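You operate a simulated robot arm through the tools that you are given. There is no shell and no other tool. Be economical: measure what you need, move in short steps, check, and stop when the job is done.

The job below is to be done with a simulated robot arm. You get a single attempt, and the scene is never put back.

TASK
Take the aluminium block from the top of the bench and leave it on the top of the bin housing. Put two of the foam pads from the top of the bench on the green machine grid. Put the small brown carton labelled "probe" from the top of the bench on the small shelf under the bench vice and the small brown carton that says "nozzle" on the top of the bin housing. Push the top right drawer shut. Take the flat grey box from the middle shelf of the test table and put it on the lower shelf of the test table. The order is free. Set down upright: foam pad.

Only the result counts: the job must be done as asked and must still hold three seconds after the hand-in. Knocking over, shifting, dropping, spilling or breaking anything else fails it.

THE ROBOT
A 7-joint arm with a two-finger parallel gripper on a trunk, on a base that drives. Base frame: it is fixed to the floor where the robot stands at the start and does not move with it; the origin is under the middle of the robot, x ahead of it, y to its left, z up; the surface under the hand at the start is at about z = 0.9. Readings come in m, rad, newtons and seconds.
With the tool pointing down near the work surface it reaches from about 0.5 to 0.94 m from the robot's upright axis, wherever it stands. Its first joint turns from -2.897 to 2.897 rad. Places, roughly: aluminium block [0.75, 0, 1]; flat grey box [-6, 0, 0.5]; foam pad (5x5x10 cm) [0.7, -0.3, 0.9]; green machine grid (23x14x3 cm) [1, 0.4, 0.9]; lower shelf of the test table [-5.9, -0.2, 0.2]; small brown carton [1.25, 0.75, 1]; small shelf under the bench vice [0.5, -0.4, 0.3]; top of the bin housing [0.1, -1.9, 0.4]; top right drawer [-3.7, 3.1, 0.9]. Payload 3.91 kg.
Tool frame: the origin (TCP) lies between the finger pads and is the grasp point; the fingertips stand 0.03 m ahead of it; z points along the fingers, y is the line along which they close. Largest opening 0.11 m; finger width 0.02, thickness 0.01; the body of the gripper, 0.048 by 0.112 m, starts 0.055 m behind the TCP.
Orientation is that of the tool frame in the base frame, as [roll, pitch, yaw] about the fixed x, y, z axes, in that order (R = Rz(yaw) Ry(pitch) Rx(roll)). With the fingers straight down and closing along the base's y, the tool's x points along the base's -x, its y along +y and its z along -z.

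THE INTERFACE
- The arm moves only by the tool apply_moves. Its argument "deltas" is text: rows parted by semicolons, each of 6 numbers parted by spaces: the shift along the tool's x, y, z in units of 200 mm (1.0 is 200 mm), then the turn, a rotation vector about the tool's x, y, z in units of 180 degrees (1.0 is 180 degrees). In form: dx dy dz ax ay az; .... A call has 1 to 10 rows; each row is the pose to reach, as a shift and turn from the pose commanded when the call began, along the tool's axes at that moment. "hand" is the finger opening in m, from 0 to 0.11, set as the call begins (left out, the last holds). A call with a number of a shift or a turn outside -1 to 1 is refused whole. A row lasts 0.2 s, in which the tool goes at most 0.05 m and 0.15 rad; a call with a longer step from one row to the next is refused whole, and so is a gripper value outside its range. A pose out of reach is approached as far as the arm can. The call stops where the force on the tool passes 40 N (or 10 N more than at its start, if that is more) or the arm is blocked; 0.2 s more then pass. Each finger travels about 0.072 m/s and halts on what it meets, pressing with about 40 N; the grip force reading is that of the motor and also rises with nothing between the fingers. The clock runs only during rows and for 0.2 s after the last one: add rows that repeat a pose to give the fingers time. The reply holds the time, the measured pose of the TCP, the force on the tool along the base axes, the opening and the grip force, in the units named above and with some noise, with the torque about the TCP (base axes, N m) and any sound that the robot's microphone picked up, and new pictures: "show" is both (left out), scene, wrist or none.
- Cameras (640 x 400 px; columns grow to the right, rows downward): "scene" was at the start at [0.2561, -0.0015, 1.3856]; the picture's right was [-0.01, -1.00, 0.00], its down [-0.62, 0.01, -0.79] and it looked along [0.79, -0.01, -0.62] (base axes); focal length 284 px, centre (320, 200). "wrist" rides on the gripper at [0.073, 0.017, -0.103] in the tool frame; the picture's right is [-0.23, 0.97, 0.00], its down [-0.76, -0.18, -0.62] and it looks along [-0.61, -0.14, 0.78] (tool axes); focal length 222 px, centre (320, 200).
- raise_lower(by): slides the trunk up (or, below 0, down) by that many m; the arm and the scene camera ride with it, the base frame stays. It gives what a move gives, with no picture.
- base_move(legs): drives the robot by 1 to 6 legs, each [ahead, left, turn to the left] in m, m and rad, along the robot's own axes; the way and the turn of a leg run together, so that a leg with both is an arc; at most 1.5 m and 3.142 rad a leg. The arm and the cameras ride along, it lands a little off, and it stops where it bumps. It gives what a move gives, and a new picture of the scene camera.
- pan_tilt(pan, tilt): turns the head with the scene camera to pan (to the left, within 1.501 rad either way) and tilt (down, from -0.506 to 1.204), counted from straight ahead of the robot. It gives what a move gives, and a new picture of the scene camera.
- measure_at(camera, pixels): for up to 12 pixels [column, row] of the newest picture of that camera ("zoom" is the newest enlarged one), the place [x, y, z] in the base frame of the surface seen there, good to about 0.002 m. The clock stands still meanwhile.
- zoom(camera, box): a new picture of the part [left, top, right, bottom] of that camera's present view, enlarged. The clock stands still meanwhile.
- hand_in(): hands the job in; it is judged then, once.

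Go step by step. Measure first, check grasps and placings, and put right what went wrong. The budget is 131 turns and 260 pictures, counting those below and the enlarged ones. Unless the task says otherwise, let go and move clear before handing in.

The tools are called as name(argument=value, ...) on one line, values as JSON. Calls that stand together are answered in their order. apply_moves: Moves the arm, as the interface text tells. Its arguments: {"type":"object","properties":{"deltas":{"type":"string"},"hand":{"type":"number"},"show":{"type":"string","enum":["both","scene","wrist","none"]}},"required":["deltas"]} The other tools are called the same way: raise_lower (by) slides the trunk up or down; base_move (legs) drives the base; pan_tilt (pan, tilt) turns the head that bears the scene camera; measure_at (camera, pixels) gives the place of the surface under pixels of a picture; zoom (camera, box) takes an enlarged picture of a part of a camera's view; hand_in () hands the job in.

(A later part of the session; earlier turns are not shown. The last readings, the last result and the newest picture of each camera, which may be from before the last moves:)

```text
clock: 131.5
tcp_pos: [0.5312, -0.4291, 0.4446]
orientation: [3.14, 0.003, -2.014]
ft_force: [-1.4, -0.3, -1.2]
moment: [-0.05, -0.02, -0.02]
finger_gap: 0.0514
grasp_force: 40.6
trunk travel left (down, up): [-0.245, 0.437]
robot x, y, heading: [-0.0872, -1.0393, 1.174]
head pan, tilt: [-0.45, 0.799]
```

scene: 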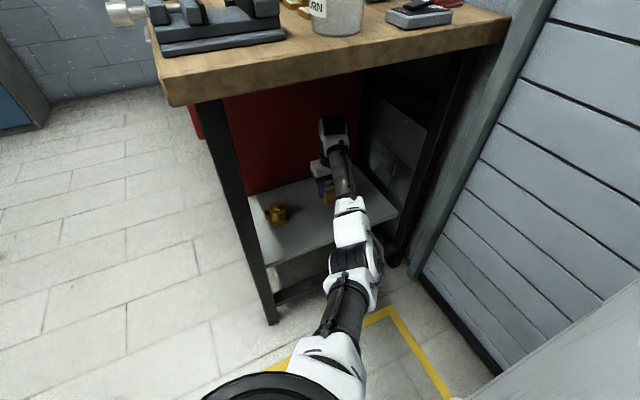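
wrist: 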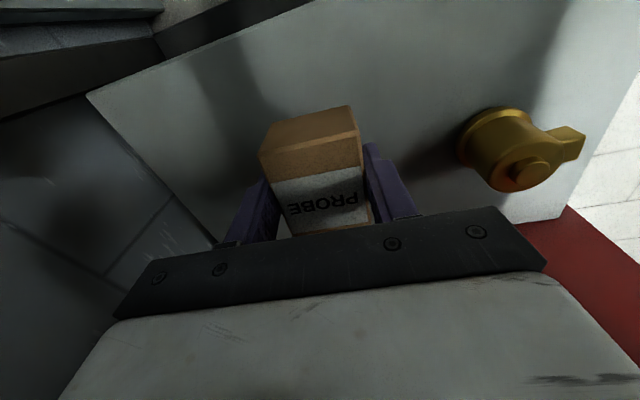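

That works. Continue down to z≈0.366.

apply_moves(deltas="0 0 0.13 0 0 0; 0 0 0.26 0 0 0; 0 0 0.34 0 0 0; 0 0 0.39 0 0 0; 0 0 0.39 0 0 0", show="wrist")

```text
clock: 132.7
tcp_pos: [0.5315, -0.4298, 0.3667]
orientation: [3.139, 0.001, -2.014]
ft_force: [0.5, 0.8, -0.5]
moment: [0.01, -0.05, -0.03]
finger_gap: 0.0515
grasp_force: 40.0
trunk travel left (down, up): [-0.245, 0.437]
robot x, y, heading: [-0.0899, -1.0402, 1.177]
head pan, tilt: [-0.45, 0.799]
```

wrist: 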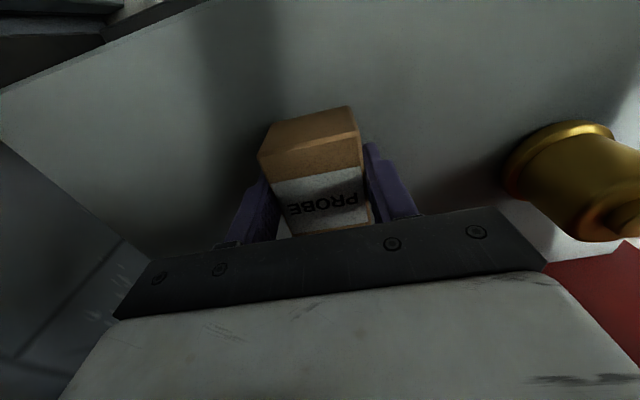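

Touch down slowly (3-5 mm), then release and rise.

apply_moves(deltas="0 0 0.015 0 0 0; 0 0 0.025 0 0 0; 0 0 0.025 0 0 0", show="none")

apply_moves(deltas="0 0 0 0 0 0; 0 0 0 0 0 0; 0 0 0 0 0 0; 0 0 -0.15 0 0 0; 0 0 -0.3 0 0 0; 0 0 -0.4 0 0 0; 0 0 -0.4 0 0 0", hand=0.08, show="wrist")

```text
clock: 133.5
tcp_pos: [0.5316, -0.4292, 0.3632]
orientation: [3.141, 0.003, -2.014]
ft_force: [-0.1, 0.3, -1.6]
moment: [0.0, -0.01, 0.01]
finger_gap: 0.0512
grasp_force: 39.8
trunk travel left (down, up): [-0.245, 0.437]
robot x, y, heading: [-0.0909, -1.0419, 1.18]
head pan, tilt: [-0.45, 0.799]
```

```text
clock: 135.1
tcp_pos: [0.5315, -0.4271, 0.4438]
orientation: [3.14, 0.001, -2.015]
ft_force: [-0.1, 0.0, 0.3]
moment: [0.03, 0.02, -0.01]
finger_gap: 0.0799
grasp_force: 0.2
trunk travel left (down, up): [-0.245, 0.437]
robot x, y, heading: [-0.0904, -1.0396, 1.183]
head pan, tilt: [-0.45, 0.799]
```

wrist: 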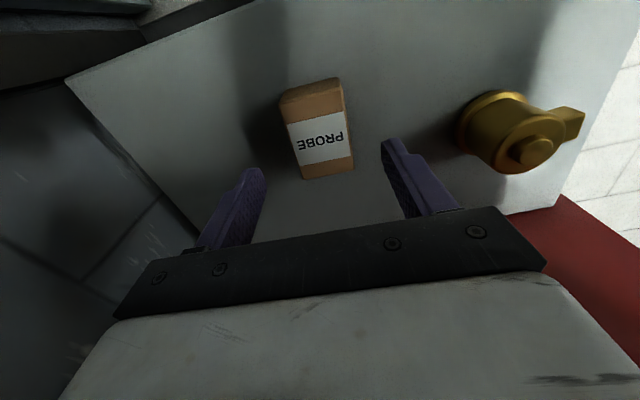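

PROBE sits upright on the shelf (320,130). Back out, raise trunk, and retract the arm.

base_move(legs=[[-0.35, 0.08, 0]])

raise_lower(by=0.4)

apply_moves(deltas="0.1 0.1 -0.2 0 0 0; 0.2 0.2 -0.4 0 0 0; 0.35 0.3 -0.55 0 0 0; 0.5 0.4 -0.7 0 0 0; 0.65 0.5 -0.85 0 0 0; 0.8 0.6 -1 0 0 0; 1 0.7 -1 0 0 0; 1 0.7 -1 0 0 0", show="none")

pan_tilt(pan=0.3, tilt=0.6)

```text
clock: 137.4
tcp_pos: [0.3278, -0.73, 0.4428]
orientation: [3.14, 0.002, -2.027]
ft_force: [0.2, 0.4, 0.4]
moment: [0.03, 0.0, 0.02]
finger_gap: 0.0804
grasp_force: 0.0
trunk travel left (down, up): [-0.245, 0.437]
robot x, y, heading: [-0.2972, -1.3324, 1.167]
head pan, tilt: [-0.45, 0.799]
```

scene: 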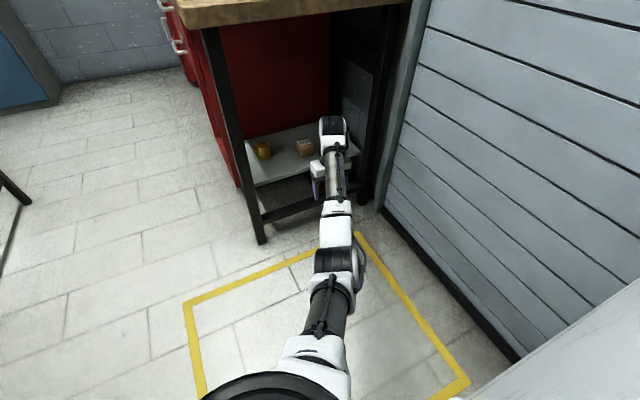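

```text
clock: 141.2
tcp_pos: [0.3287, -0.7293, 0.8425]
orientation: [3.139, 0.001, -2.029]
ft_force: [0.3, -1.6, 0.1]
moment: [0.02, -0.02, 0.0]
finger_gap: 0.0802
grasp_force: 0.1
trunk travel left (down, up): [-0.645, 0.037]
robot x, y, heading: [-0.2986, -1.333, 1.164]
head pan, tilt: [-0.45, 0.799]
```

```text
clock: 143.0
tcp_pos: [0.1131, -0.8481, 1.041]
orientation: [3.14, 0.001, -2.027]
ft_force: [0.2, -0.2, -0.5]
moment: [0.0, 0.01, 0.0]
finger_gap: 0.0801
grasp_force: 0.0
trunk travel left (down, up): [-0.645, 0.037]
robot x, y, heading: [-0.2985, -1.333, 1.169]
head pan, tilt: [-0.45, 0.799]
```

```text
clock: 144.1
tcp_pos: [0.1132, -0.8477, 1.0402]
orientation: [3.14, 0.001, -2.028]
ft_force: [-0.7, 0.0, 0.3]
moment: [0.0, 0.03, -0.01]
finger_gap: 0.0801
grasp_force: 0.2
trunk travel left (down, up): [-0.645, 0.037]
robot x, y, heading: [-0.3018, -1.3316, 1.169]
head pan, tilt: [0.3, 0.6]
```

scene: 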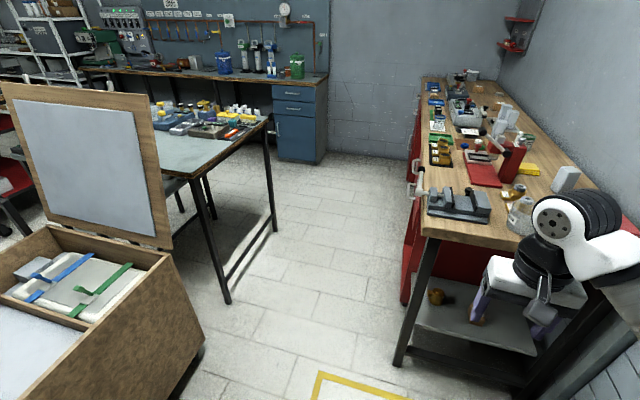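

Go back to the corridor in front of the bench for the aluminium block: raise the tool, then drive.

apply_moves(deltas="0 0 -0.25 0 0 0; 0 0 -0.5 0 0 0; 0 0 -0.5 0 0 0", show="none")

base_move(legs=[[0, 0.34, 0], [0.7, 0, 0], [0, 0, -1.567], [0, 0.9, 0]])

pan_tilt(pan=0.0, tilt=0.75)

```text
clock: 144.9
tcp_pos: [0.112, -0.846, 1.1409]
orientation: [3.14, 0.002, -2.03]
ft_force: [1.0, 0.0, -0.5]
moment: [-0.01, 0.0, -0.01]
finger_gap: 0.08
grasp_force: 0.0
trunk travel left (down, up): [-0.645, 0.037]
robot x, y, heading: [-0.3017, -1.3289, 1.166]
head pan, tilt: [0.3, 0.6]
```

```text
clock: 162.5
tcp_pos: [0.5227, -0.1896, 1.1415]
orientation: [3.139, 0.0, 2.638]
ft_force: [0.6, 0.3, 0.0]
moment: [0.03, 0.01, 0.0]
finger_gap: 0.08
grasp_force: 0.1
trunk travel left (down, up): [-0.645, 0.037]
robot x, y, heading: [0.0578, 0.245, -0.453]
head pan, tilt: [0.3, 0.6]
```

scene: 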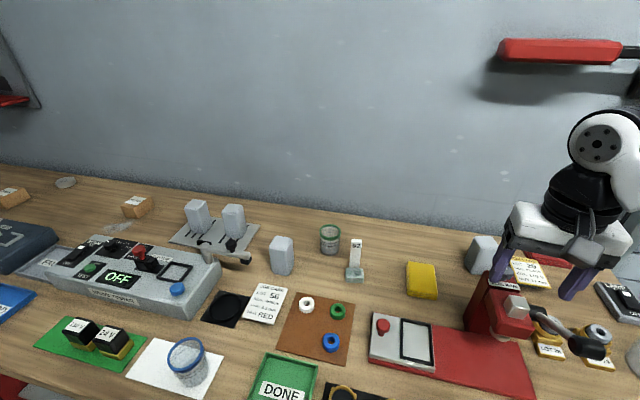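

```text
clock: 163.3
tcp_pos: [0.5222, -0.1893, 1.1411]
orientation: [3.14, 0.003, 2.639]
ft_force: [-0.1, -0.7, -0.2]
moment: [0.04, 0.03, 0.01]
finger_gap: 0.08
grasp_force: 0.1
trunk travel left (down, up): [-0.645, 0.037]
robot x, y, heading: [0.0562, 0.2439, -0.448]
head pan, tilt: [0.0, 0.75]
```

scene: 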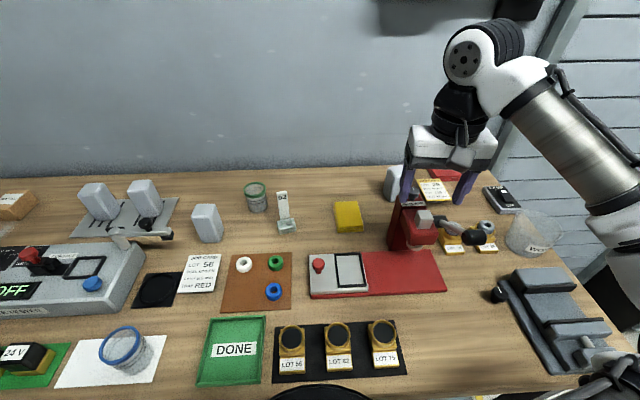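

Zoom on the "92" block.

zoom(camera="scene", box=[250, 175, 330, 245])

zoom(camera="scene", box=[380, 150, 540, 260])

```text
5.71 times, centred on (290, 210) of scene
```

zoom: 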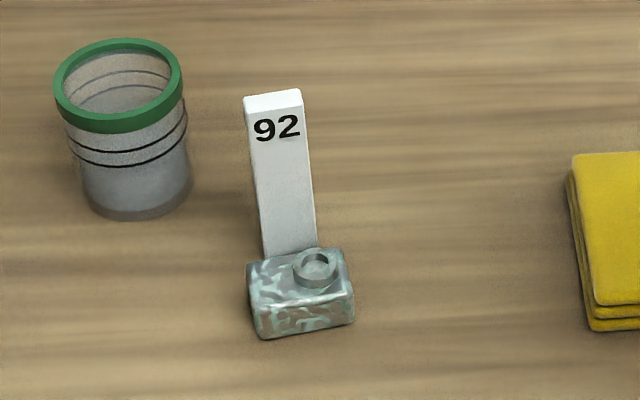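

```text
3.64 times, centred on (460, 205) of scene
```

zoom: 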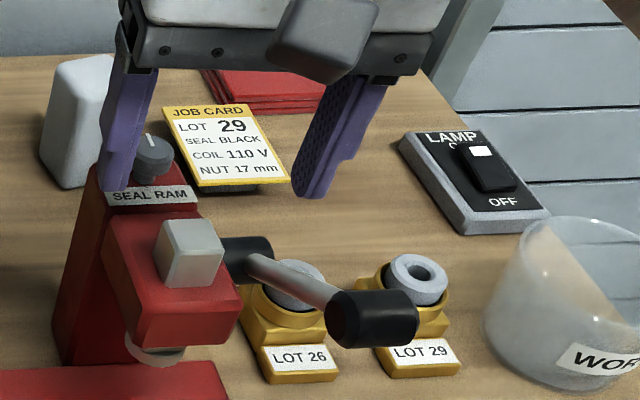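

zoom(camera="scene", box=[260, 180, 320, 240])

measure_at(camera="scene", pixels=[[281, 193], [284, 205], [287, 214], [282, 222], [294, 222], [283, 231], [293, 230], [290, 220]])

```text
6.67 times, centred on (290, 210) of scene
```

zoom: 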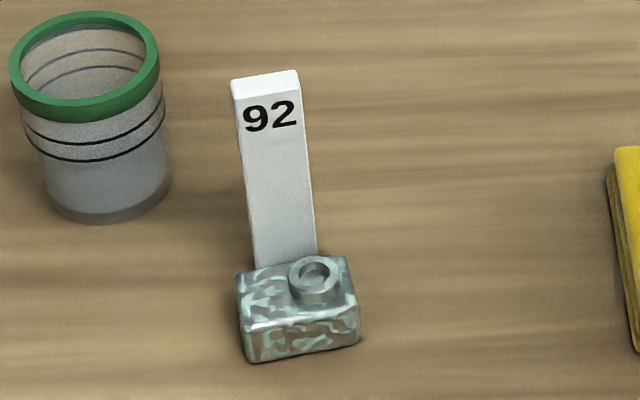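

```text
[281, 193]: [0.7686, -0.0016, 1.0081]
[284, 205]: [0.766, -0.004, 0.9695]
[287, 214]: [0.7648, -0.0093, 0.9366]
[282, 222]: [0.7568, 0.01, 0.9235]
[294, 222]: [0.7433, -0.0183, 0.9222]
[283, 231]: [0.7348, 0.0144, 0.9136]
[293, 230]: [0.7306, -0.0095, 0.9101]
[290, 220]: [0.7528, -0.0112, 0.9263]
```

measure_at(camera="zoom", pixels=[[242, 100], [296, 92], [250, 200], [312, 195], [238, 78], [292, 71], [246, 335], [355, 318], [252, 355], [355, 340], [240, 283], [342, 262]])

```text
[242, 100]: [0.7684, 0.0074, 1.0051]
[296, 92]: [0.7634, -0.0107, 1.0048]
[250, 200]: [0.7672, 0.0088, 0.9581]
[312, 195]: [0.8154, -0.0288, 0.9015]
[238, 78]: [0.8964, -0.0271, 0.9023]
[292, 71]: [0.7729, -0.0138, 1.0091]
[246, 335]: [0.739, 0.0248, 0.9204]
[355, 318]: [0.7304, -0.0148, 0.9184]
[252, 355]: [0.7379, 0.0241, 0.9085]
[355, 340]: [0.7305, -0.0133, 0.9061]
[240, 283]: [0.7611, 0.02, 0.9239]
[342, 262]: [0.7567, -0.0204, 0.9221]
```

Post ≈2 cm wide at (0.770,-0.002), turned ~13°. I'll grip the post: swing over with a yaw correction.

raise_lower(by=0.035)

apply_moves(deltas="-0.08 0.178 0 0 0 -0.021; -0.16 0.355 0 0 0 -0.043; -0.24 0.53 0 0 0 -0.064; -0.32 0.71 0 0 0 -0.0853; -0.48 1 0 0 0 -0.0853; -0.48 1 0 0 0 -0.0853", show="none")

```text
clock: 164.1
tcp_pos: [0.523, -0.1887, 1.1764]
orientation: [3.141, 0.002, 2.638]
ft_force: [-0.2, -0.2, -0.5]
moment: [-0.03, 0.0, -0.03]
finger_gap: 0.0799
grasp_force: 0.1
trunk travel left (down, up): [-0.68, 0.002]
robot x, y, heading: [0.0554, 0.2445, -0.448]
head pan, tilt: [0.0, 0.75]
```

```text
refused: row 5 steps farther than a row can; nothing moved
```

apply_moves(deltas="-0.08 0.178 0 0 0 -0.021; -0.16 0.355 0 0 0 -0.043; -0.24 0.53 0 0 0 -0.064; -0.32 0.71 0 0 0 -0.0853; -0.4 0.87 0 0 0 -0.0853; -0.48 1 0 0 0 -0.0853; -0.48 1 0 0 0 -0.0853", show="wrist")

```text
clock: 165.7
tcp_pos: [0.7007, -0.0609, 1.1794]
orientation: [3.14, 0.002, 2.905]
ft_force: [-0.3, -0.3, 0.0]
moment: [0.04, 0.01, -0.01]
finger_gap: 0.0799
grasp_force: 0.1
trunk travel left (down, up): [-0.68, 0.002]
robot x, y, heading: [0.0542, 0.2427, -0.449]
head pan, tilt: [0.0, 0.75]
```

wrist: 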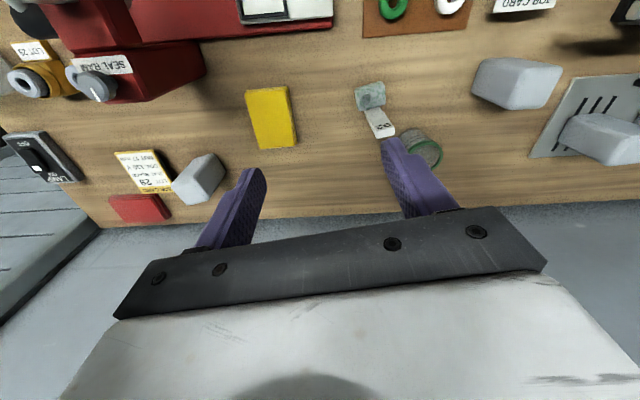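

apply_moves(deltas="-0.134 0.184 0 0 0 0; -0.268 0.367 0 0 0 0; -0.268 0.367 0 0 0 0; -0.268 0.367 0.24 0 0 0; -0.268 0.367 0.48 0 0 0; -0.268 0.367 0.72 0 0 0; -0.268 0.367 0.9 0 0 0; -0.268 0.367 1 0 0 0; -0.268 0.367 1 0 0 0", show="both")

```text
clock: 167.7
tcp_pos: [0.7696, 0.0055, 0.9786]
orientation: [-3.138, 0.006, 2.909]
ft_force: [-1.8, -0.8, 0.3]
moment: [-0.01, 0.0, 0.0]
finger_gap: 0.0799
grasp_force: 0.0
trunk travel left (down, up): [-0.68, 0.002]
robot x, y, heading: [0.0551, 0.2448, -0.454]
head pan, tilt: [0.0, 0.75]
```

scene: 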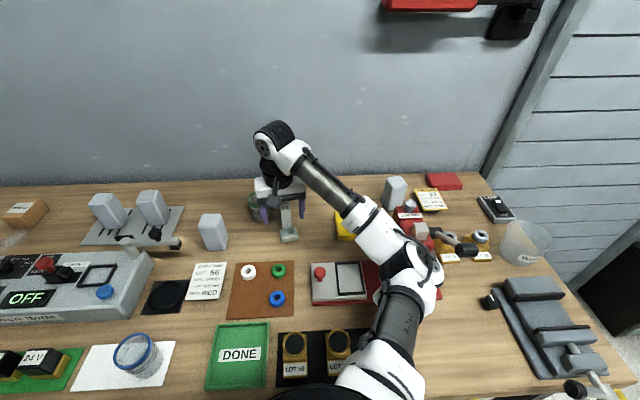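
wrist: 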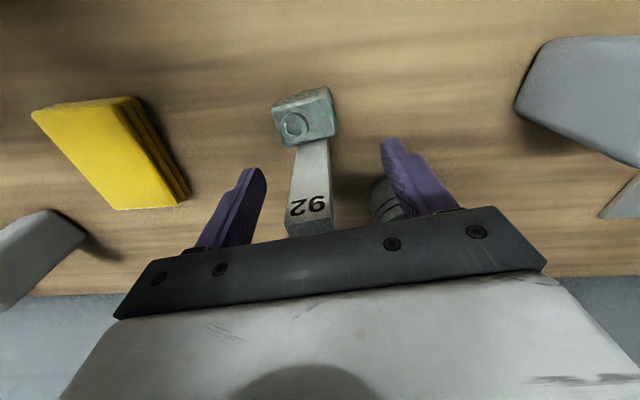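

Post is between the fingers at (308,190). Close and test-lift.

apply_moves(deltas="0 0 0 0 0 0; 0 0 0 0 0 0; 0 0 0 0 0 0; 0 0 0 0 0 0; 0 0 0 0 0 0; 0 0 -0.1 0 0 0; 0 0 -0.25 0 0 0; 0 0 -0.4 0 0 0; 0 0 -0.4 0 0 0", hand=0.0, show="both")

```text
clock: 169.9
tcp_pos: [0.7596, 0.0134, 1.0143]
orientation: [3.048, -0.087, 2.904]
ft_force: [0.1, 0.1, -0.6]
moment: [-0.01, 0.03, -0.01]
finger_gap: 0.0234
grasp_force: 39.6
trunk travel left (down, up): [-0.68, 0.002]
robot x, y, heading: [0.0518, 0.2451, -0.455]
head pan, tilt: [0.0, 0.75]
stopped in row 9: the arm was blocked; the commanded pose is now the measured one
```

scene: 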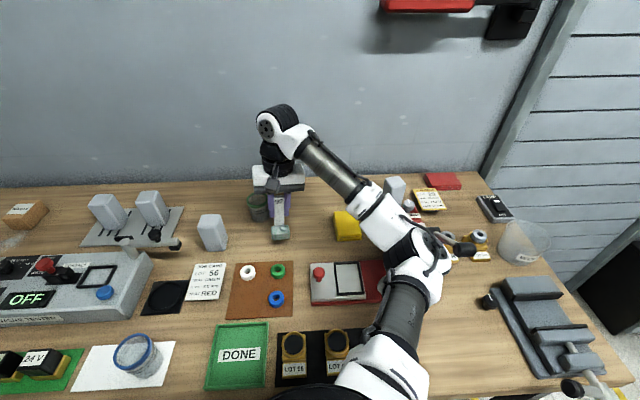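
wrist: 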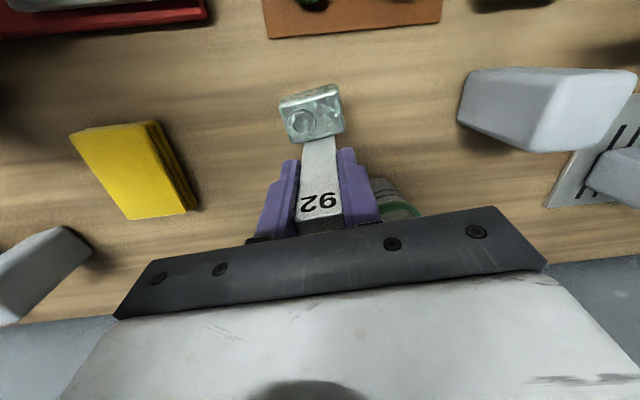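

The block came up with its post, but the arm was blocked—the elbow seems against the SEAL RAM press. Measure before moving.

measure_at(camera="scene", pixels=[[415, 260], [435, 255], [400, 235], [380, 215], [408, 205], [430, 230], [455, 245], [380, 290], [425, 280], [462, 248], [441, 238], [405, 300]])

zoom(camera="scene", box=[350, 170, 510, 330])

```text
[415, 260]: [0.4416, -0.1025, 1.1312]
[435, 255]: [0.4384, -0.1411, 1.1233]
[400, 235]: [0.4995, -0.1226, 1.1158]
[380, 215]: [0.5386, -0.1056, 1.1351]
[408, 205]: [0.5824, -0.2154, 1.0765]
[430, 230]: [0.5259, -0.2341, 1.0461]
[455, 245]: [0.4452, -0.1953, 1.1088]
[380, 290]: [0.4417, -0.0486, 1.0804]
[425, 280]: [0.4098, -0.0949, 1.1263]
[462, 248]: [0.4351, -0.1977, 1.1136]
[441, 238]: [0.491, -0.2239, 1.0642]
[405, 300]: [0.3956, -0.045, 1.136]
```

```text
2.50 times, centred on (430, 250) of scene
```

zoom: 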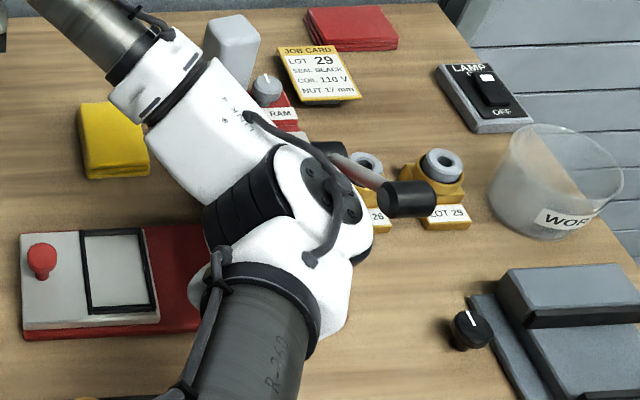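

Elbow (0.44,-0.14) is touching the press handle (0.435,-0.198). Drive left 6 cm to free it, then lift.

base_move(legs=[[0, 0.06, 0]])

apply_moves(deltas="0 0 -0.2 0.015 -0.014 0; 0 0 -0.4 0.03 -0.028 0; 0 0 -0.6 0.03 -0.028 0; 0 0 -0.8 0.03 -0.028 0; 0 0 -1 0.03 -0.028 0; 0 0 -1 0.03 -0.028 0", show="both")

```text
clock: 171.0
tcp_pos: [0.7877, 0.0625, 1.0116]
orientation: [3.051, -0.084, 2.901]
ft_force: [-0.6, -0.1, -0.5]
moment: [0.0, -0.01, -0.02]
finger_gap: 0.0237
grasp_force: 40.2
trunk travel left (down, up): [-0.68, 0.002]
robot x, y, heading: [0.08, 0.2965, -0.453]
head pan, tilt: [0.0, 0.75]
```

scene: 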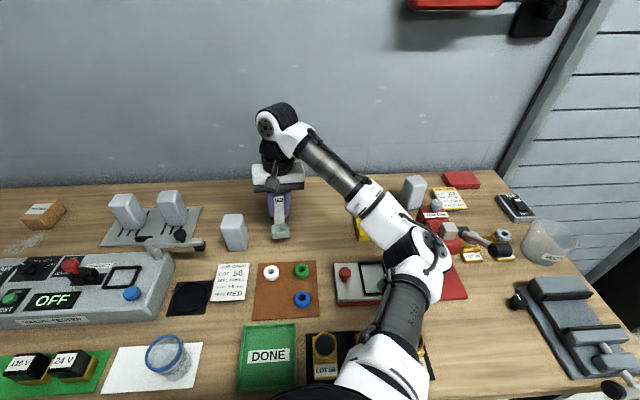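

```text
clock: 172.4
tcp_pos: [0.8, 0.0414, 1.2122]
orientation: [-3.135, 0.003, 2.9]
ft_force: [-0.4, 0.1, -0.9]
moment: [0.02, -0.01, 0.01]
finger_gap: 0.0235
grasp_force: 39.9
trunk travel left (down, up): [-0.68, 0.002]
robot x, y, heading: [0.0805, 0.2966, -0.45]
head pan, tilt: [0.0, 0.75]
```

scene: 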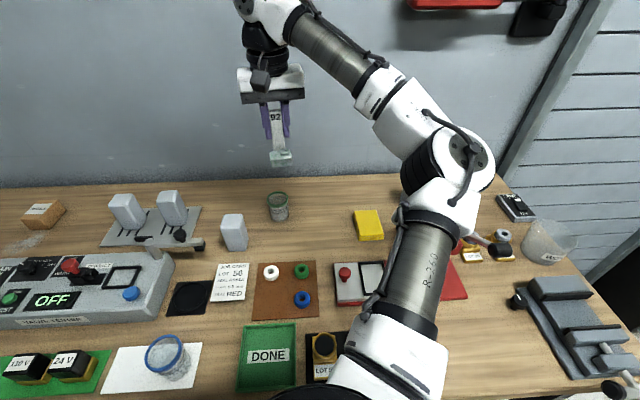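
wrist: 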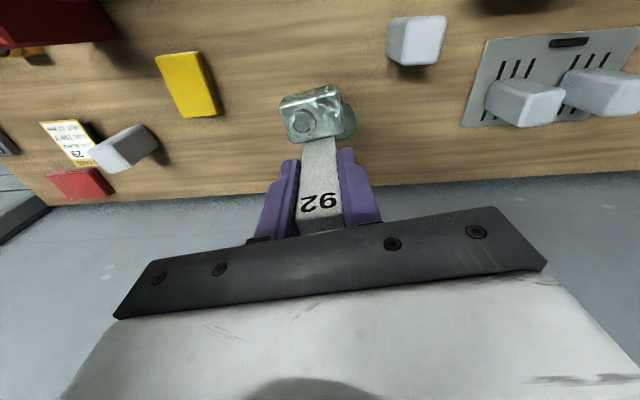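

Block held (gap 0.0235) and free. Lift another 8 cm and drive to in front of the bin housing.

apply_moves(deltas="0 0 -0.2 0 0 0; 0 0 -0.4 0 0 0; 0 0 -0.4 0 0 0", show="none")

base_move(legs=[[-0.1, 0, 0.055], [0, -1.4, 0], [-0.2, -0.5, 0]])

pan_tilt(pan=0.0, tilt=0.7)

```text
clock: 173.2
tcp_pos: [0.8015, 0.0376, 1.2897]
orientation: [-3.137, 0.004, 2.899]
ft_force: [0.4, -0.4, -1.5]
moment: [0.02, -0.04, 0.01]
finger_gap: 0.0236
grasp_force: 40.0
trunk travel left (down, up): [-0.68, 0.002]
robot x, y, heading: [0.0813, 0.3013, -0.451]
head pan, tilt: [0.0, 0.75]
```

```text
clock: 189.0
tcp_pos: [-0.2316, -1.567, 1.2897]
orientation: [-3.137, 0.003, 2.926]
ft_force: [0.9, -0.6, -1.2]
moment: [0.02, -0.02, 0.03]
finger_gap: 0.0235
grasp_force: 40.7
trunk travel left (down, up): [-0.68, 0.002]
robot x, y, heading: [-0.9591, -1.3268, -0.424]
head pan, tilt: [0.0, 0.75]
```

scene: 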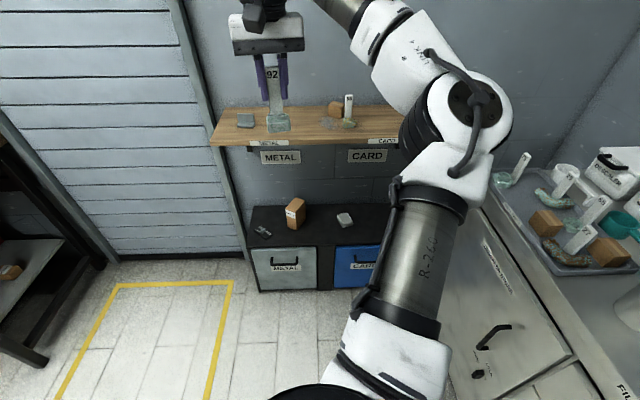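

```text
clock: 189.7
tcp_pos: [-0.2302, -1.5676, 1.2891]
orientation: [-3.138, 0.002, 2.925]
ft_force: [-0.3, 0.3, -0.9]
moment: [0.01, 0.03, 0.01]
finger_gap: 0.0236
grasp_force: 40.3
trunk travel left (down, up): [-0.68, 0.002]
robot x, y, heading: [-0.9605, -1.326, -0.429]
head pan, tilt: [0.0, 0.7]
```

scene: 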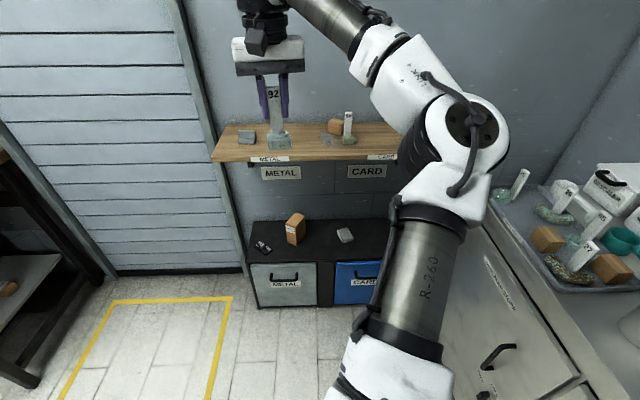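

measure_at(camera="scene", pixels=[[320, 255], [320, 225], [365, 250], [370, 230], [290, 250], [295, 240], [344, 237], [285, 258], [340, 257], [258, 222], [405, 158], [215, 160]])

zoom(camera="scene", box=[230, 190, 410, 300])

```text
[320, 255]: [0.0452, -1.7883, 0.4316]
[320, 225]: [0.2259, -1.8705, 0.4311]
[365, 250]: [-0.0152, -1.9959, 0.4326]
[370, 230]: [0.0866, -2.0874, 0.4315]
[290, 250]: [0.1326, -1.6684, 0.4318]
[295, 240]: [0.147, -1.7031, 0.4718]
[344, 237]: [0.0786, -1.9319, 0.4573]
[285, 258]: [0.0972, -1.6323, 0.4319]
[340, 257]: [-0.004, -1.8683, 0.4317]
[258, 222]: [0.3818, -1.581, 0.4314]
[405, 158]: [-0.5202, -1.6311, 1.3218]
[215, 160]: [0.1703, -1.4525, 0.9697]
```

```text
3.56 times, centred on (320, 245) of scene
```

zoom: 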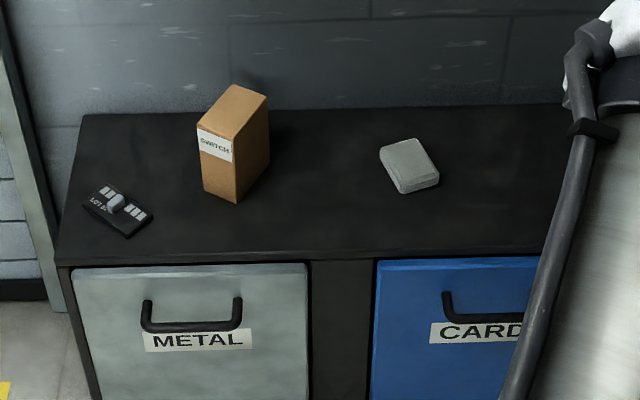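

Free spot A ≈(0.11,-1.818) between the carton and the grey stone. Shift base left 0.1, swing the tool right, then lower the trunk and tool in front of the housing.

base_move(legs=[[0, 0.1, 0.03]])

apply_moves(deltas="0.036 -0.2 0 0 0 0; 0.072 -0.4 0 0 0 0; 0.108 -0.6 0 0 0 0; 0.144 -0.8 0 0 0 0; 0.18 -0.98 0 0 0 0; 0.18 -0.98 0 0 0 0", show="none")

raise_lower(by=-0.285)

apply_moves(deltas="0 0 0.24 0 0 0; 0 0 0.48 0 0 0; 0 0 0.72 0 0 0; 0 0 1 0 0 0; 0 0 1 0 0 0", show="none")

apply_moves(deltas="0 0 0.24 0 0 0; 0 0 0.48 0 0 0; 0 0 0.72 0 0 0; 0 0 0.95 0 0 0; 0 0 0.95 0 0 0", show="scene")

```text
clock: 191.1
tcp_pos: [-0.1828, -1.4549, 1.2893]
orientation: [-3.135, 0.005, 2.958]
ft_force: [-0.3, 0.2, -1.1]
moment: [-0.01, -0.02, -0.01]
finger_gap: 0.0236
grasp_force: 40.1
trunk travel left (down, up): [-0.68, 0.002]
robot x, y, heading: [-0.9182, -1.2394, -0.396]
head pan, tilt: [0.0, 0.7]
```

scene: 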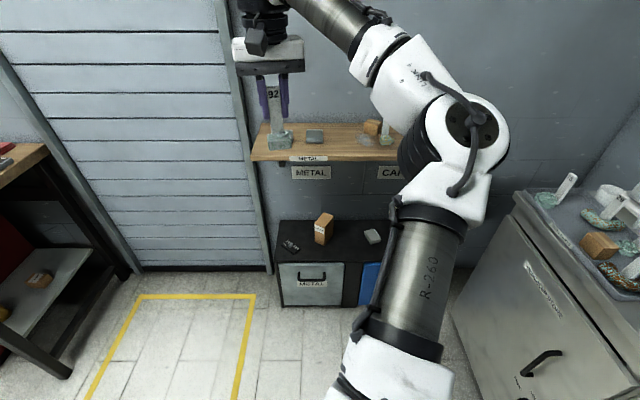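

```text
clock: 192.5
tcp_pos: [-0.2539, -1.64, 1.2889]
orientation: [-3.137, 0.004, 2.956]
ft_force: [0.9, 0.5, -1.5]
moment: [-0.03, -0.01, 0.0]
finger_gap: 0.0234
grasp_force: 40.1
trunk travel left (down, up): [-0.68, 0.002]
robot x, y, heading: [-0.916, -1.2372, -0.394]
head pan, tilt: [0.0, 0.7]
```

```text
clock: 195.4
tcp_pos: [-0.2515, -1.6398, 1.0034]
orientation: [-3.136, 0.003, 2.956]
ft_force: [0.0, -0.8, -1.1]
moment: [-0.02, -0.04, 0.0]
finger_gap: 0.0234
grasp_force: 40.5
trunk travel left (down, up): [-0.395, 0.287]
robot x, y, heading: [-0.9198, -1.236, -0.396]
head pan, tilt: [0.0, 0.7]
```

```text
refused: row 4 steps farther than a row can; nothing moved
```

```text
clock: 196.6
tcp_pos: [-0.2495, -1.6398, 0.8107]
orientation: [-3.136, 0.003, 2.957]
ft_force: [0.0, 0.1, -0.9]
moment: [-0.04, -0.02, 0.01]
finger_gap: 0.0237
grasp_force: 40.7
trunk travel left (down, up): [-0.395, 0.287]
robot x, y, heading: [-0.9212, -1.2402, -0.396]
head pan, tilt: [0.0, 0.7]
```

scene: 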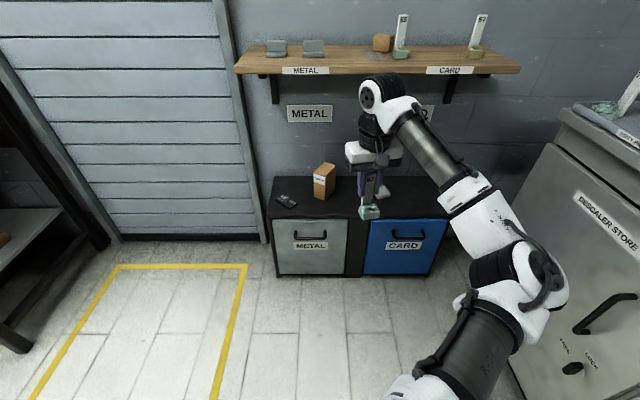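

Next descend further; also check elbow clearance to the cabinet on the right.

apply_moves(deltas="0 0 0.24 0 0 0; 0 0 0.48 0 0 0; 0 0 0.72 0 0 0; 0 0 0.95 0 0 0; 0 0 0.95 0 0 0", show="scene")

measure_at(camera="scene", pixels=[[520, 290], [560, 290], [600, 320], [540, 200], [560, 115], [500, 220], [380, 120], [330, 240], [400, 245], [500, 70]])

```text
clock: 197.8
tcp_pos: [-0.2497, -1.6381, 0.6233]
orientation: [-3.138, 0.004, 2.956]
ft_force: [-0.2, 1.4, -0.7]
moment: [-0.01, 0.01, -0.02]
finger_gap: 0.0236
grasp_force: 40.0
trunk travel left (down, up): [-0.395, 0.287]
robot x, y, heading: [-0.9219, -1.2384, -0.402]
head pan, tilt: [0.0, 0.7]
```

scene: 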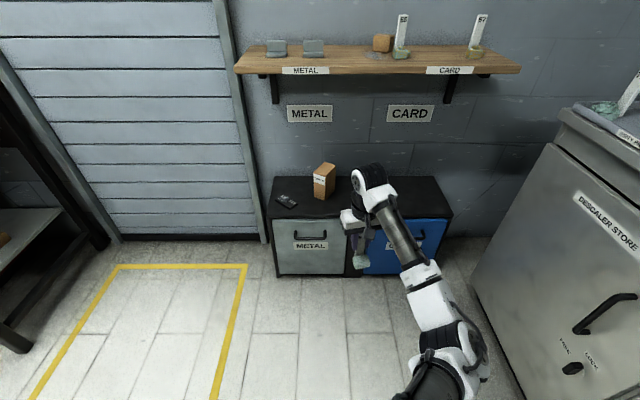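

```text
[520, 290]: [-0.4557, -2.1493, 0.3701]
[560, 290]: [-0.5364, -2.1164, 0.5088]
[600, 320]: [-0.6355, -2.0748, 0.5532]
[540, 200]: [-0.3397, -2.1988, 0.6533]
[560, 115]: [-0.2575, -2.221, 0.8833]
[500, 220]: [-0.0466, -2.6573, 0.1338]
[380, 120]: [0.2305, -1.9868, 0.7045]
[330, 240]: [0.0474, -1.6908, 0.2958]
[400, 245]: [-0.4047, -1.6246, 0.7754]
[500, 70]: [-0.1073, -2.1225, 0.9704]
```

apply_moves(deltas="0 0 0.1 0 0 0; 0 0 0.2 0 0 0; 0 0 0.2 0 0 0", show="none")

base_move(legs=[[0.34, 0, 0]])

zoom(camera="wrist", box=[0, 0, 640, 400])

```text
clock: 198.6
tcp_pos: [-0.2532, -1.6422, 0.5844]
orientation: [-3.137, 0.004, 2.956]
ft_force: [0.5, -0.4, -0.3]
moment: [0.0, 0.0, 0.03]
finger_gap: 0.0236
grasp_force: 40.0
trunk travel left (down, up): [-0.395, 0.287]
robot x, y, heading: [-0.9197, -1.2409, -0.393]
head pan, tilt: [0.0, 0.7]
```

```text
clock: 200.8
tcp_pos: [0.0452, -1.7797, 0.5845]
orientation: [-3.137, 0.005, 2.944]
ft_force: [-0.5, 0.1, -1.0]
moment: [-0.02, 0.02, 0.0]
finger_gap: 0.0235
grasp_force: 40.1
trunk travel left (down, up): [-0.395, 0.287]
robot x, y, heading: [-0.6164, -1.3663, -0.409]
head pan, tilt: [0.0, 0.7]
```

scene: 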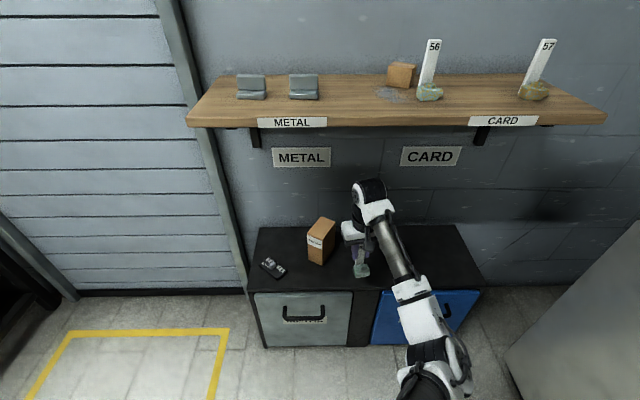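

```text
1.00 times, centred on (320, 200) of wrist (not enlarged: the box is as wide or as high as the picture)
```

zoom: 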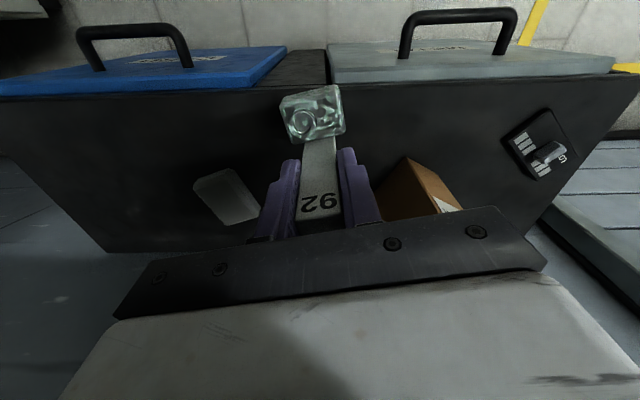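

Block hovers between carton and stone. Move 7 cm deeper, then lower to just above the surface.

apply_moves(deltas="-0.18 -0.08 0 0 0 0; -0.356 -0.16 0 0 0 0; -0.356 -0.16 0.12 0 0 0; -0.356 -0.16 0.24 0 0 0; -0.356 -0.16 0.34 0 0 0; -0.356 -0.16 0.34 0 0 0", show="both")

```text
clock: 202.2
tcp_pos: [0.1088, -1.825, 0.5188]
orientation: [-3.137, 0.002, 2.943]
ft_force: [-0.3, 0.2, -0.6]
moment: [0.01, 0.02, -0.01]
finger_gap: 0.024
grasp_force: 40.4
trunk travel left (down, up): [-0.395, 0.287]
robot x, y, heading: [-0.6146, -1.3687, -0.414]
head pan, tilt: [0.0, 0.7]
```

scene: 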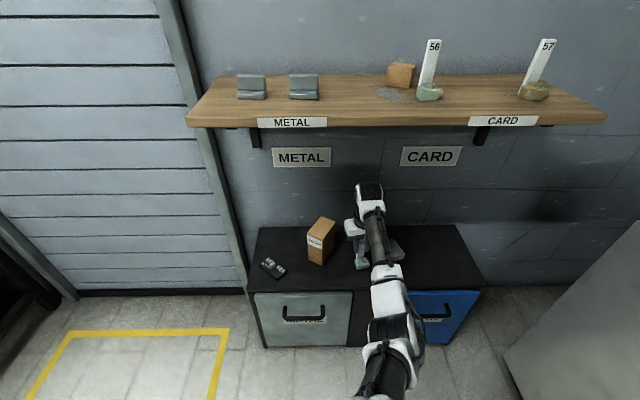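
wrist: 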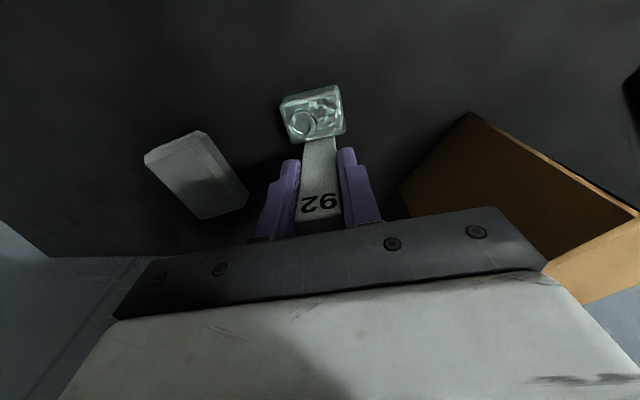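

apply_moves(deltas="0 0 0.02 0 0 0; 0 0 0.035 0 0 0; 0 0 0.045 0 0 0; 0 0 0.045 0 0 0", show="none")

```text
clock: 203.2
tcp_pos: [0.1095, -1.826, 0.5082]
orientation: [-3.137, 0.003, 2.943]
ft_force: [0.1, 0.8, -1.1]
moment: [0.0, 0.01, -0.04]
finger_gap: 0.0232
grasp_force: 39.8
trunk travel left (down, up): [-0.395, 0.287]
robot x, y, heading: [-0.6149, -1.3652, -0.406]
head pan, tilt: [0.0, 0.7]
```

apply_moves(deltas="0 0 0.015 0 0 0; 0 0 0.03 0 0 0; 0 0 0.03 0 0 0", show="wrist")

```text
clock: 204.0
tcp_pos: [0.1097, -1.8268, 0.5076]
orientation: [-3.133, 0.012, 2.943]
ft_force: [-3.4, 2.1, 31.7]
moment: [0.67, 0.44, 0.04]
finger_gap: 0.0239
grasp_force: 40.2
trunk travel left (down, up): [-0.395, 0.287]
robot x, y, heading: [-0.6175, -1.3634, -0.416]
head pan, tilt: [0.0, 0.7]
```

wrist: 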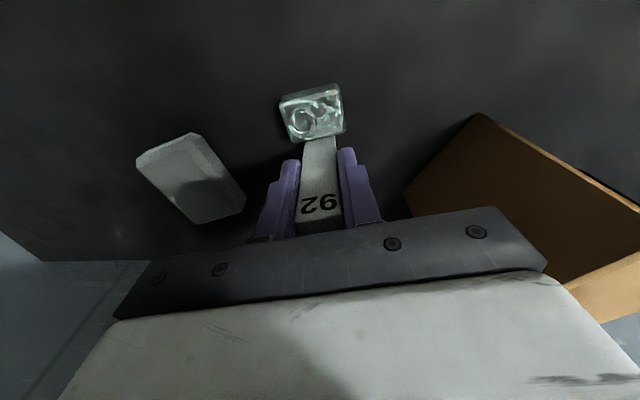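

Contact made (31 N). Ease up a hair, open to 0.05, and rise.

apply_moves(deltas="0 0 -0.02 0 0 0; 0 0 -0.02 0 0 0", show="none")

apply_moves(deltas="0 0 0 0 0 0; 0 0 0 0 0 0; 0 0 0 0 0 0; 0 0 -0.15 0 0 0; 0 0 -0.3 0 0 0; 0 0 -0.45 0 0 0; 0 0 -0.45 0 0 0", hand=0.055, show="both")

```text
clock: 204.6
tcp_pos: [0.1093, -1.8254, 0.5079]
orientation: [-3.136, 0.007, 2.943]
ft_force: [5.8, -3.1, 17.3]
moment: [0.06, -0.48, -0.1]
finger_gap: 0.0236
grasp_force: 39.8
trunk travel left (down, up): [-0.395, 0.287]
robot x, y, heading: [-0.6165, -1.3682, -0.414]
head pan, tilt: [0.0, 0.7]
```

```text
clock: 206.2
tcp_pos: [0.1095, -1.8243, 0.5965]
orientation: [-3.138, 0.002, 2.941]
ft_force: [-0.6, -0.7, 0.1]
moment: [-0.01, -0.03, -0.01]
finger_gap: 0.0549
grasp_force: 0.0
trunk travel left (down, up): [-0.395, 0.287]
robot x, y, heading: [-0.6167, -1.367, -0.408]
head pan, tilt: [0.0, 0.7]
```

scene: 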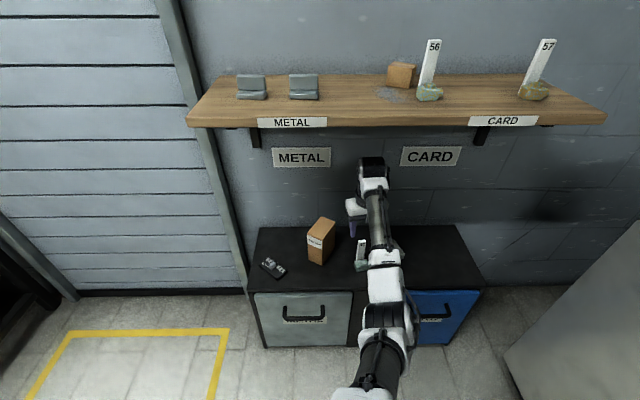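
wrist: 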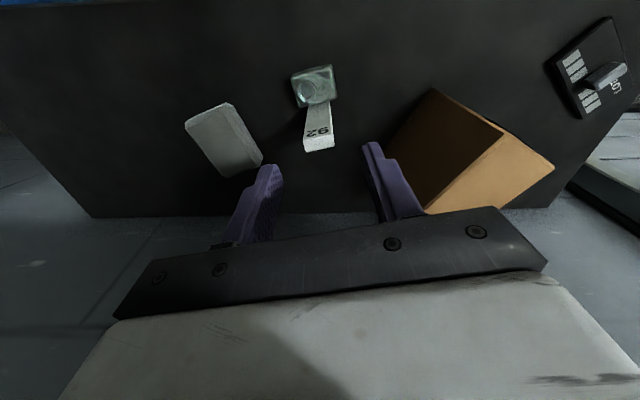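

Block stands on the housing. Back out, raise trunk and arm, and return to the bench for NOZZLE.

base_move(legs=[[-0.36, 0, 0]])

raise_lower(by=0.285)

apply_moves(deltas="0.1 0 -0.24 0 0 0.0; 0.2 0 -0.46 0 0 0.0; 0.3 0 -0.68 0 0 0.02; 0.4 0 -0.9 0 0 0.04; 0.5 0 -1 0 0 0.06; 0.5 0 -1 0 0 0.06", show="none")

apply_moves(deltas="0 0 -0.24 0 0 0.0; 0 0 -0.48 0 0 0; 0 0 -0.6 0 0 0; 0 0 -0.6 0 0 0", show="none")

base_move(legs=[[0.29, 0.55, 0.01], [0, 1.4, 0], [0, 0.65, 0]])

```text
clock: 208.6
tcp_pos: [-0.2332, -1.6713, 0.5968]
orientation: [-3.136, 0.004, 2.947]
ft_force: [-0.1, -0.2, -0.2]
moment: [0.04, -0.01, 0.0]
finger_gap: 0.055
grasp_force: 0.1
trunk travel left (down, up): [-0.395, 0.287]
robot x, y, heading: [-0.9592, -1.2183, -0.41]
head pan, tilt: [0.0, 0.7]
```

scene: 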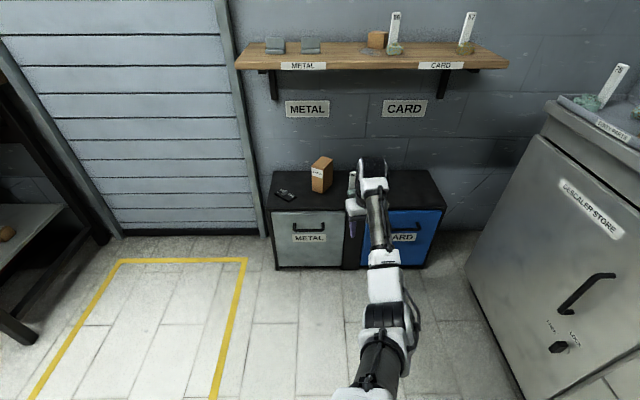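

```text
clock: 211.4
tcp_pos: [-0.2339, -1.6714, 0.88]
orientation: [-3.135, 0.005, 2.947]
ft_force: [-0.2, -0.4, 0.0]
moment: [-0.02, 0.01, 0.03]
finger_gap: 0.055
grasp_force: 0.0
trunk travel left (down, up): [-0.68, 0.002]
robot x, y, heading: [-0.9614, -1.2156, -0.411]
head pan, tilt: [0.0, 0.7]
```

```text
refused: row 1 steps farther than a row can; nothing moved
```

```text
clock: 212.4
tcp_pos: [-0.2352, -1.673, 0.9996]
orientation: [-3.138, 0.004, 2.946]
ft_force: [0.3, 0.6, 0.0]
moment: [0.01, 0.0, 0.0]
finger_gap: 0.0549
grasp_force: 0.0
trunk travel left (down, up): [-0.68, 0.002]
robot x, y, heading: [-0.9612, -1.2185, -0.41]
head pan, tilt: [0.0, 0.7]
```

```text
clock: 215.4
tcp_pos: [0.0158, -1.5081, 1.0002]
orientation: [-3.135, 0.004, 2.95]
ft_force: [0.6, -0.2, 0.2]
moment: [-0.02, 0.0, 0.01]
finger_gap: 0.055
grasp_force: 0.0
trunk travel left (down, up): [-0.68, 0.002]
robot x, y, heading: [-0.714, -1.0561, -0.399]
head pan, tilt: [0.0, 0.7]
stopped in leg 1: the robot was blocked; the commanded pose is now the measured one
```

scene: 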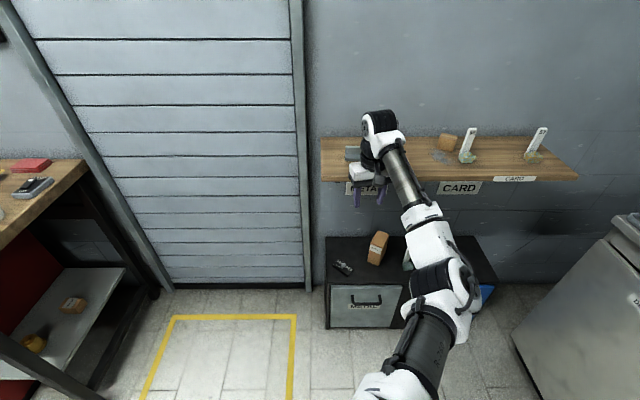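

The base bumped (chest behind, most likely). Raise the arm 0.2 m and retract, then go forward and left along the corridor.

apply_moves(deltas="0.08 0 -0.22 0 0 0.0; 0.16 0 -0.44 0 0 0.0; 0.24 0 -0.66 0 0 0.02; 0.32 0 -0.88 0 0 0.04; 0.4 0 -1 0 0 0.06; 0.4 0 -1 0 0 0.06", show="none")

base_move(legs=[[0.14, 0, 0], [0, 1.15, 0], [0, 1.15, 0]])

```text
clock: 216.8
tcp_pos: [-0.0637, -1.492, 1.199]
orientation: [-3.138, 0.002, 2.762]
ft_force: [-0.3, -0.2, -0.1]
moment: [-0.01, 0.02, 0.02]
finger_gap: 0.0551
grasp_force: 0.0
trunk travel left (down, up): [-0.68, 0.002]
robot x, y, heading: [-0.7161, -1.0562, -0.396]
head pan, tilt: [0.0, 0.7]
```

```text
clock: 235.7
tcp_pos: [0.9163, 0.6131, 1.1989]
orientation: [-3.137, 0.006, 2.799]
ft_force: [0.1, -0.7, -0.1]
moment: [0.01, -0.01, -0.02]
finger_gap: 0.055
grasp_force: 0.1
trunk travel left (down, up): [-0.68, 0.002]
robot x, y, heading: [0.25, 1.0267, -0.36]
head pan, tilt: [0.0, 0.7]
```

scene: 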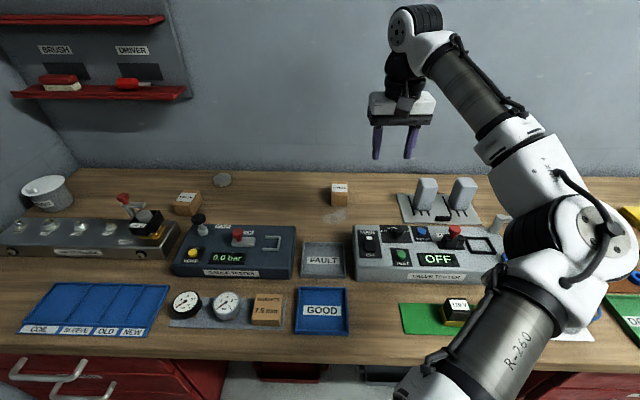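

NOZZLE at (340,188). Go forward 0.1 m, then move over the carton.

base_move(legs=[[0.1, 0, 0]])

apply_moves(deltas="-0.146 0.14 0 0 0 0.01; -0.292 0.28 0 0 0 0.02; -0.438 0.419 0 0 0 0.027; -0.438 0.419 0.2 0 0 0.027; -0.438 0.419 0.44 0 0 0.027; -0.438 0.419 0.68 0 0 0.027; -0.438 0.419 0.9 0 0 0.027; -0.438 0.419 0.9 0 0 0.027", hand=0.08)

```text
clock: 236.8
tcp_pos: [1.0128, 0.5791, 1.1985]
orientation: [-3.136, 0.004, 2.801]
ft_force: [0.6, 0.6, -0.7]
moment: [0.01, 0.01, -0.01]
finger_gap: 0.0551
grasp_force: 0.1
trunk travel left (down, up): [-0.68, 0.002]
robot x, y, heading: [0.349, 0.9899, -0.36]
head pan, tilt: [0.0, 0.7]
```

scene: 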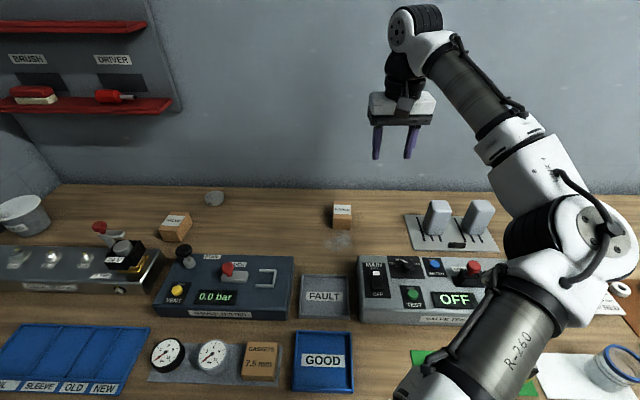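

```text
clock: 238.6
tcp_pos: [1.124, 0.6288, 1.0175]
orientation: [-3.137, 0.006, 2.717]
ft_force: [0.4, 0.8, 0.5]
moment: [0.0, 0.01, 0.02]
finger_gap: 0.0799
grasp_force: 0.0
trunk travel left (down, up): [-0.68, 0.002]
robot x, y, heading: [0.3462, 0.9893, -0.363]
head pan, tilt: [0.0, 0.7]
```

scene: 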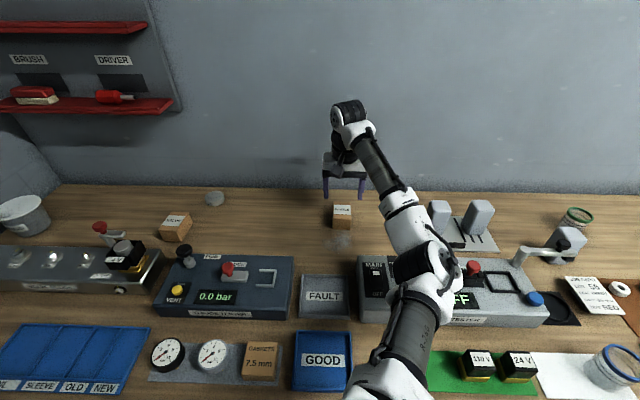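
wrist: 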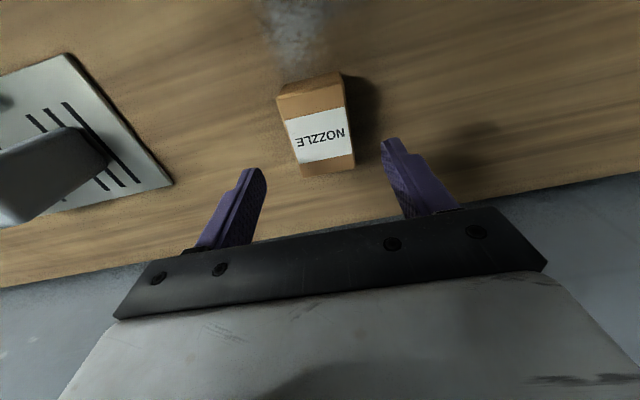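

Well aligned. Check elbow height before the last descent.

measure_at(camera="scene", pixels=[[425, 265], [445, 270], [430, 290], [472, 266], [405, 215], [430, 245]])

```text
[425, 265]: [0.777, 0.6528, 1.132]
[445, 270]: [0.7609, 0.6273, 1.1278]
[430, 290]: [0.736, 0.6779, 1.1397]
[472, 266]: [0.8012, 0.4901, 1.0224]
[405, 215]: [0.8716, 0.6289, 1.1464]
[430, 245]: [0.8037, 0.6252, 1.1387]
```

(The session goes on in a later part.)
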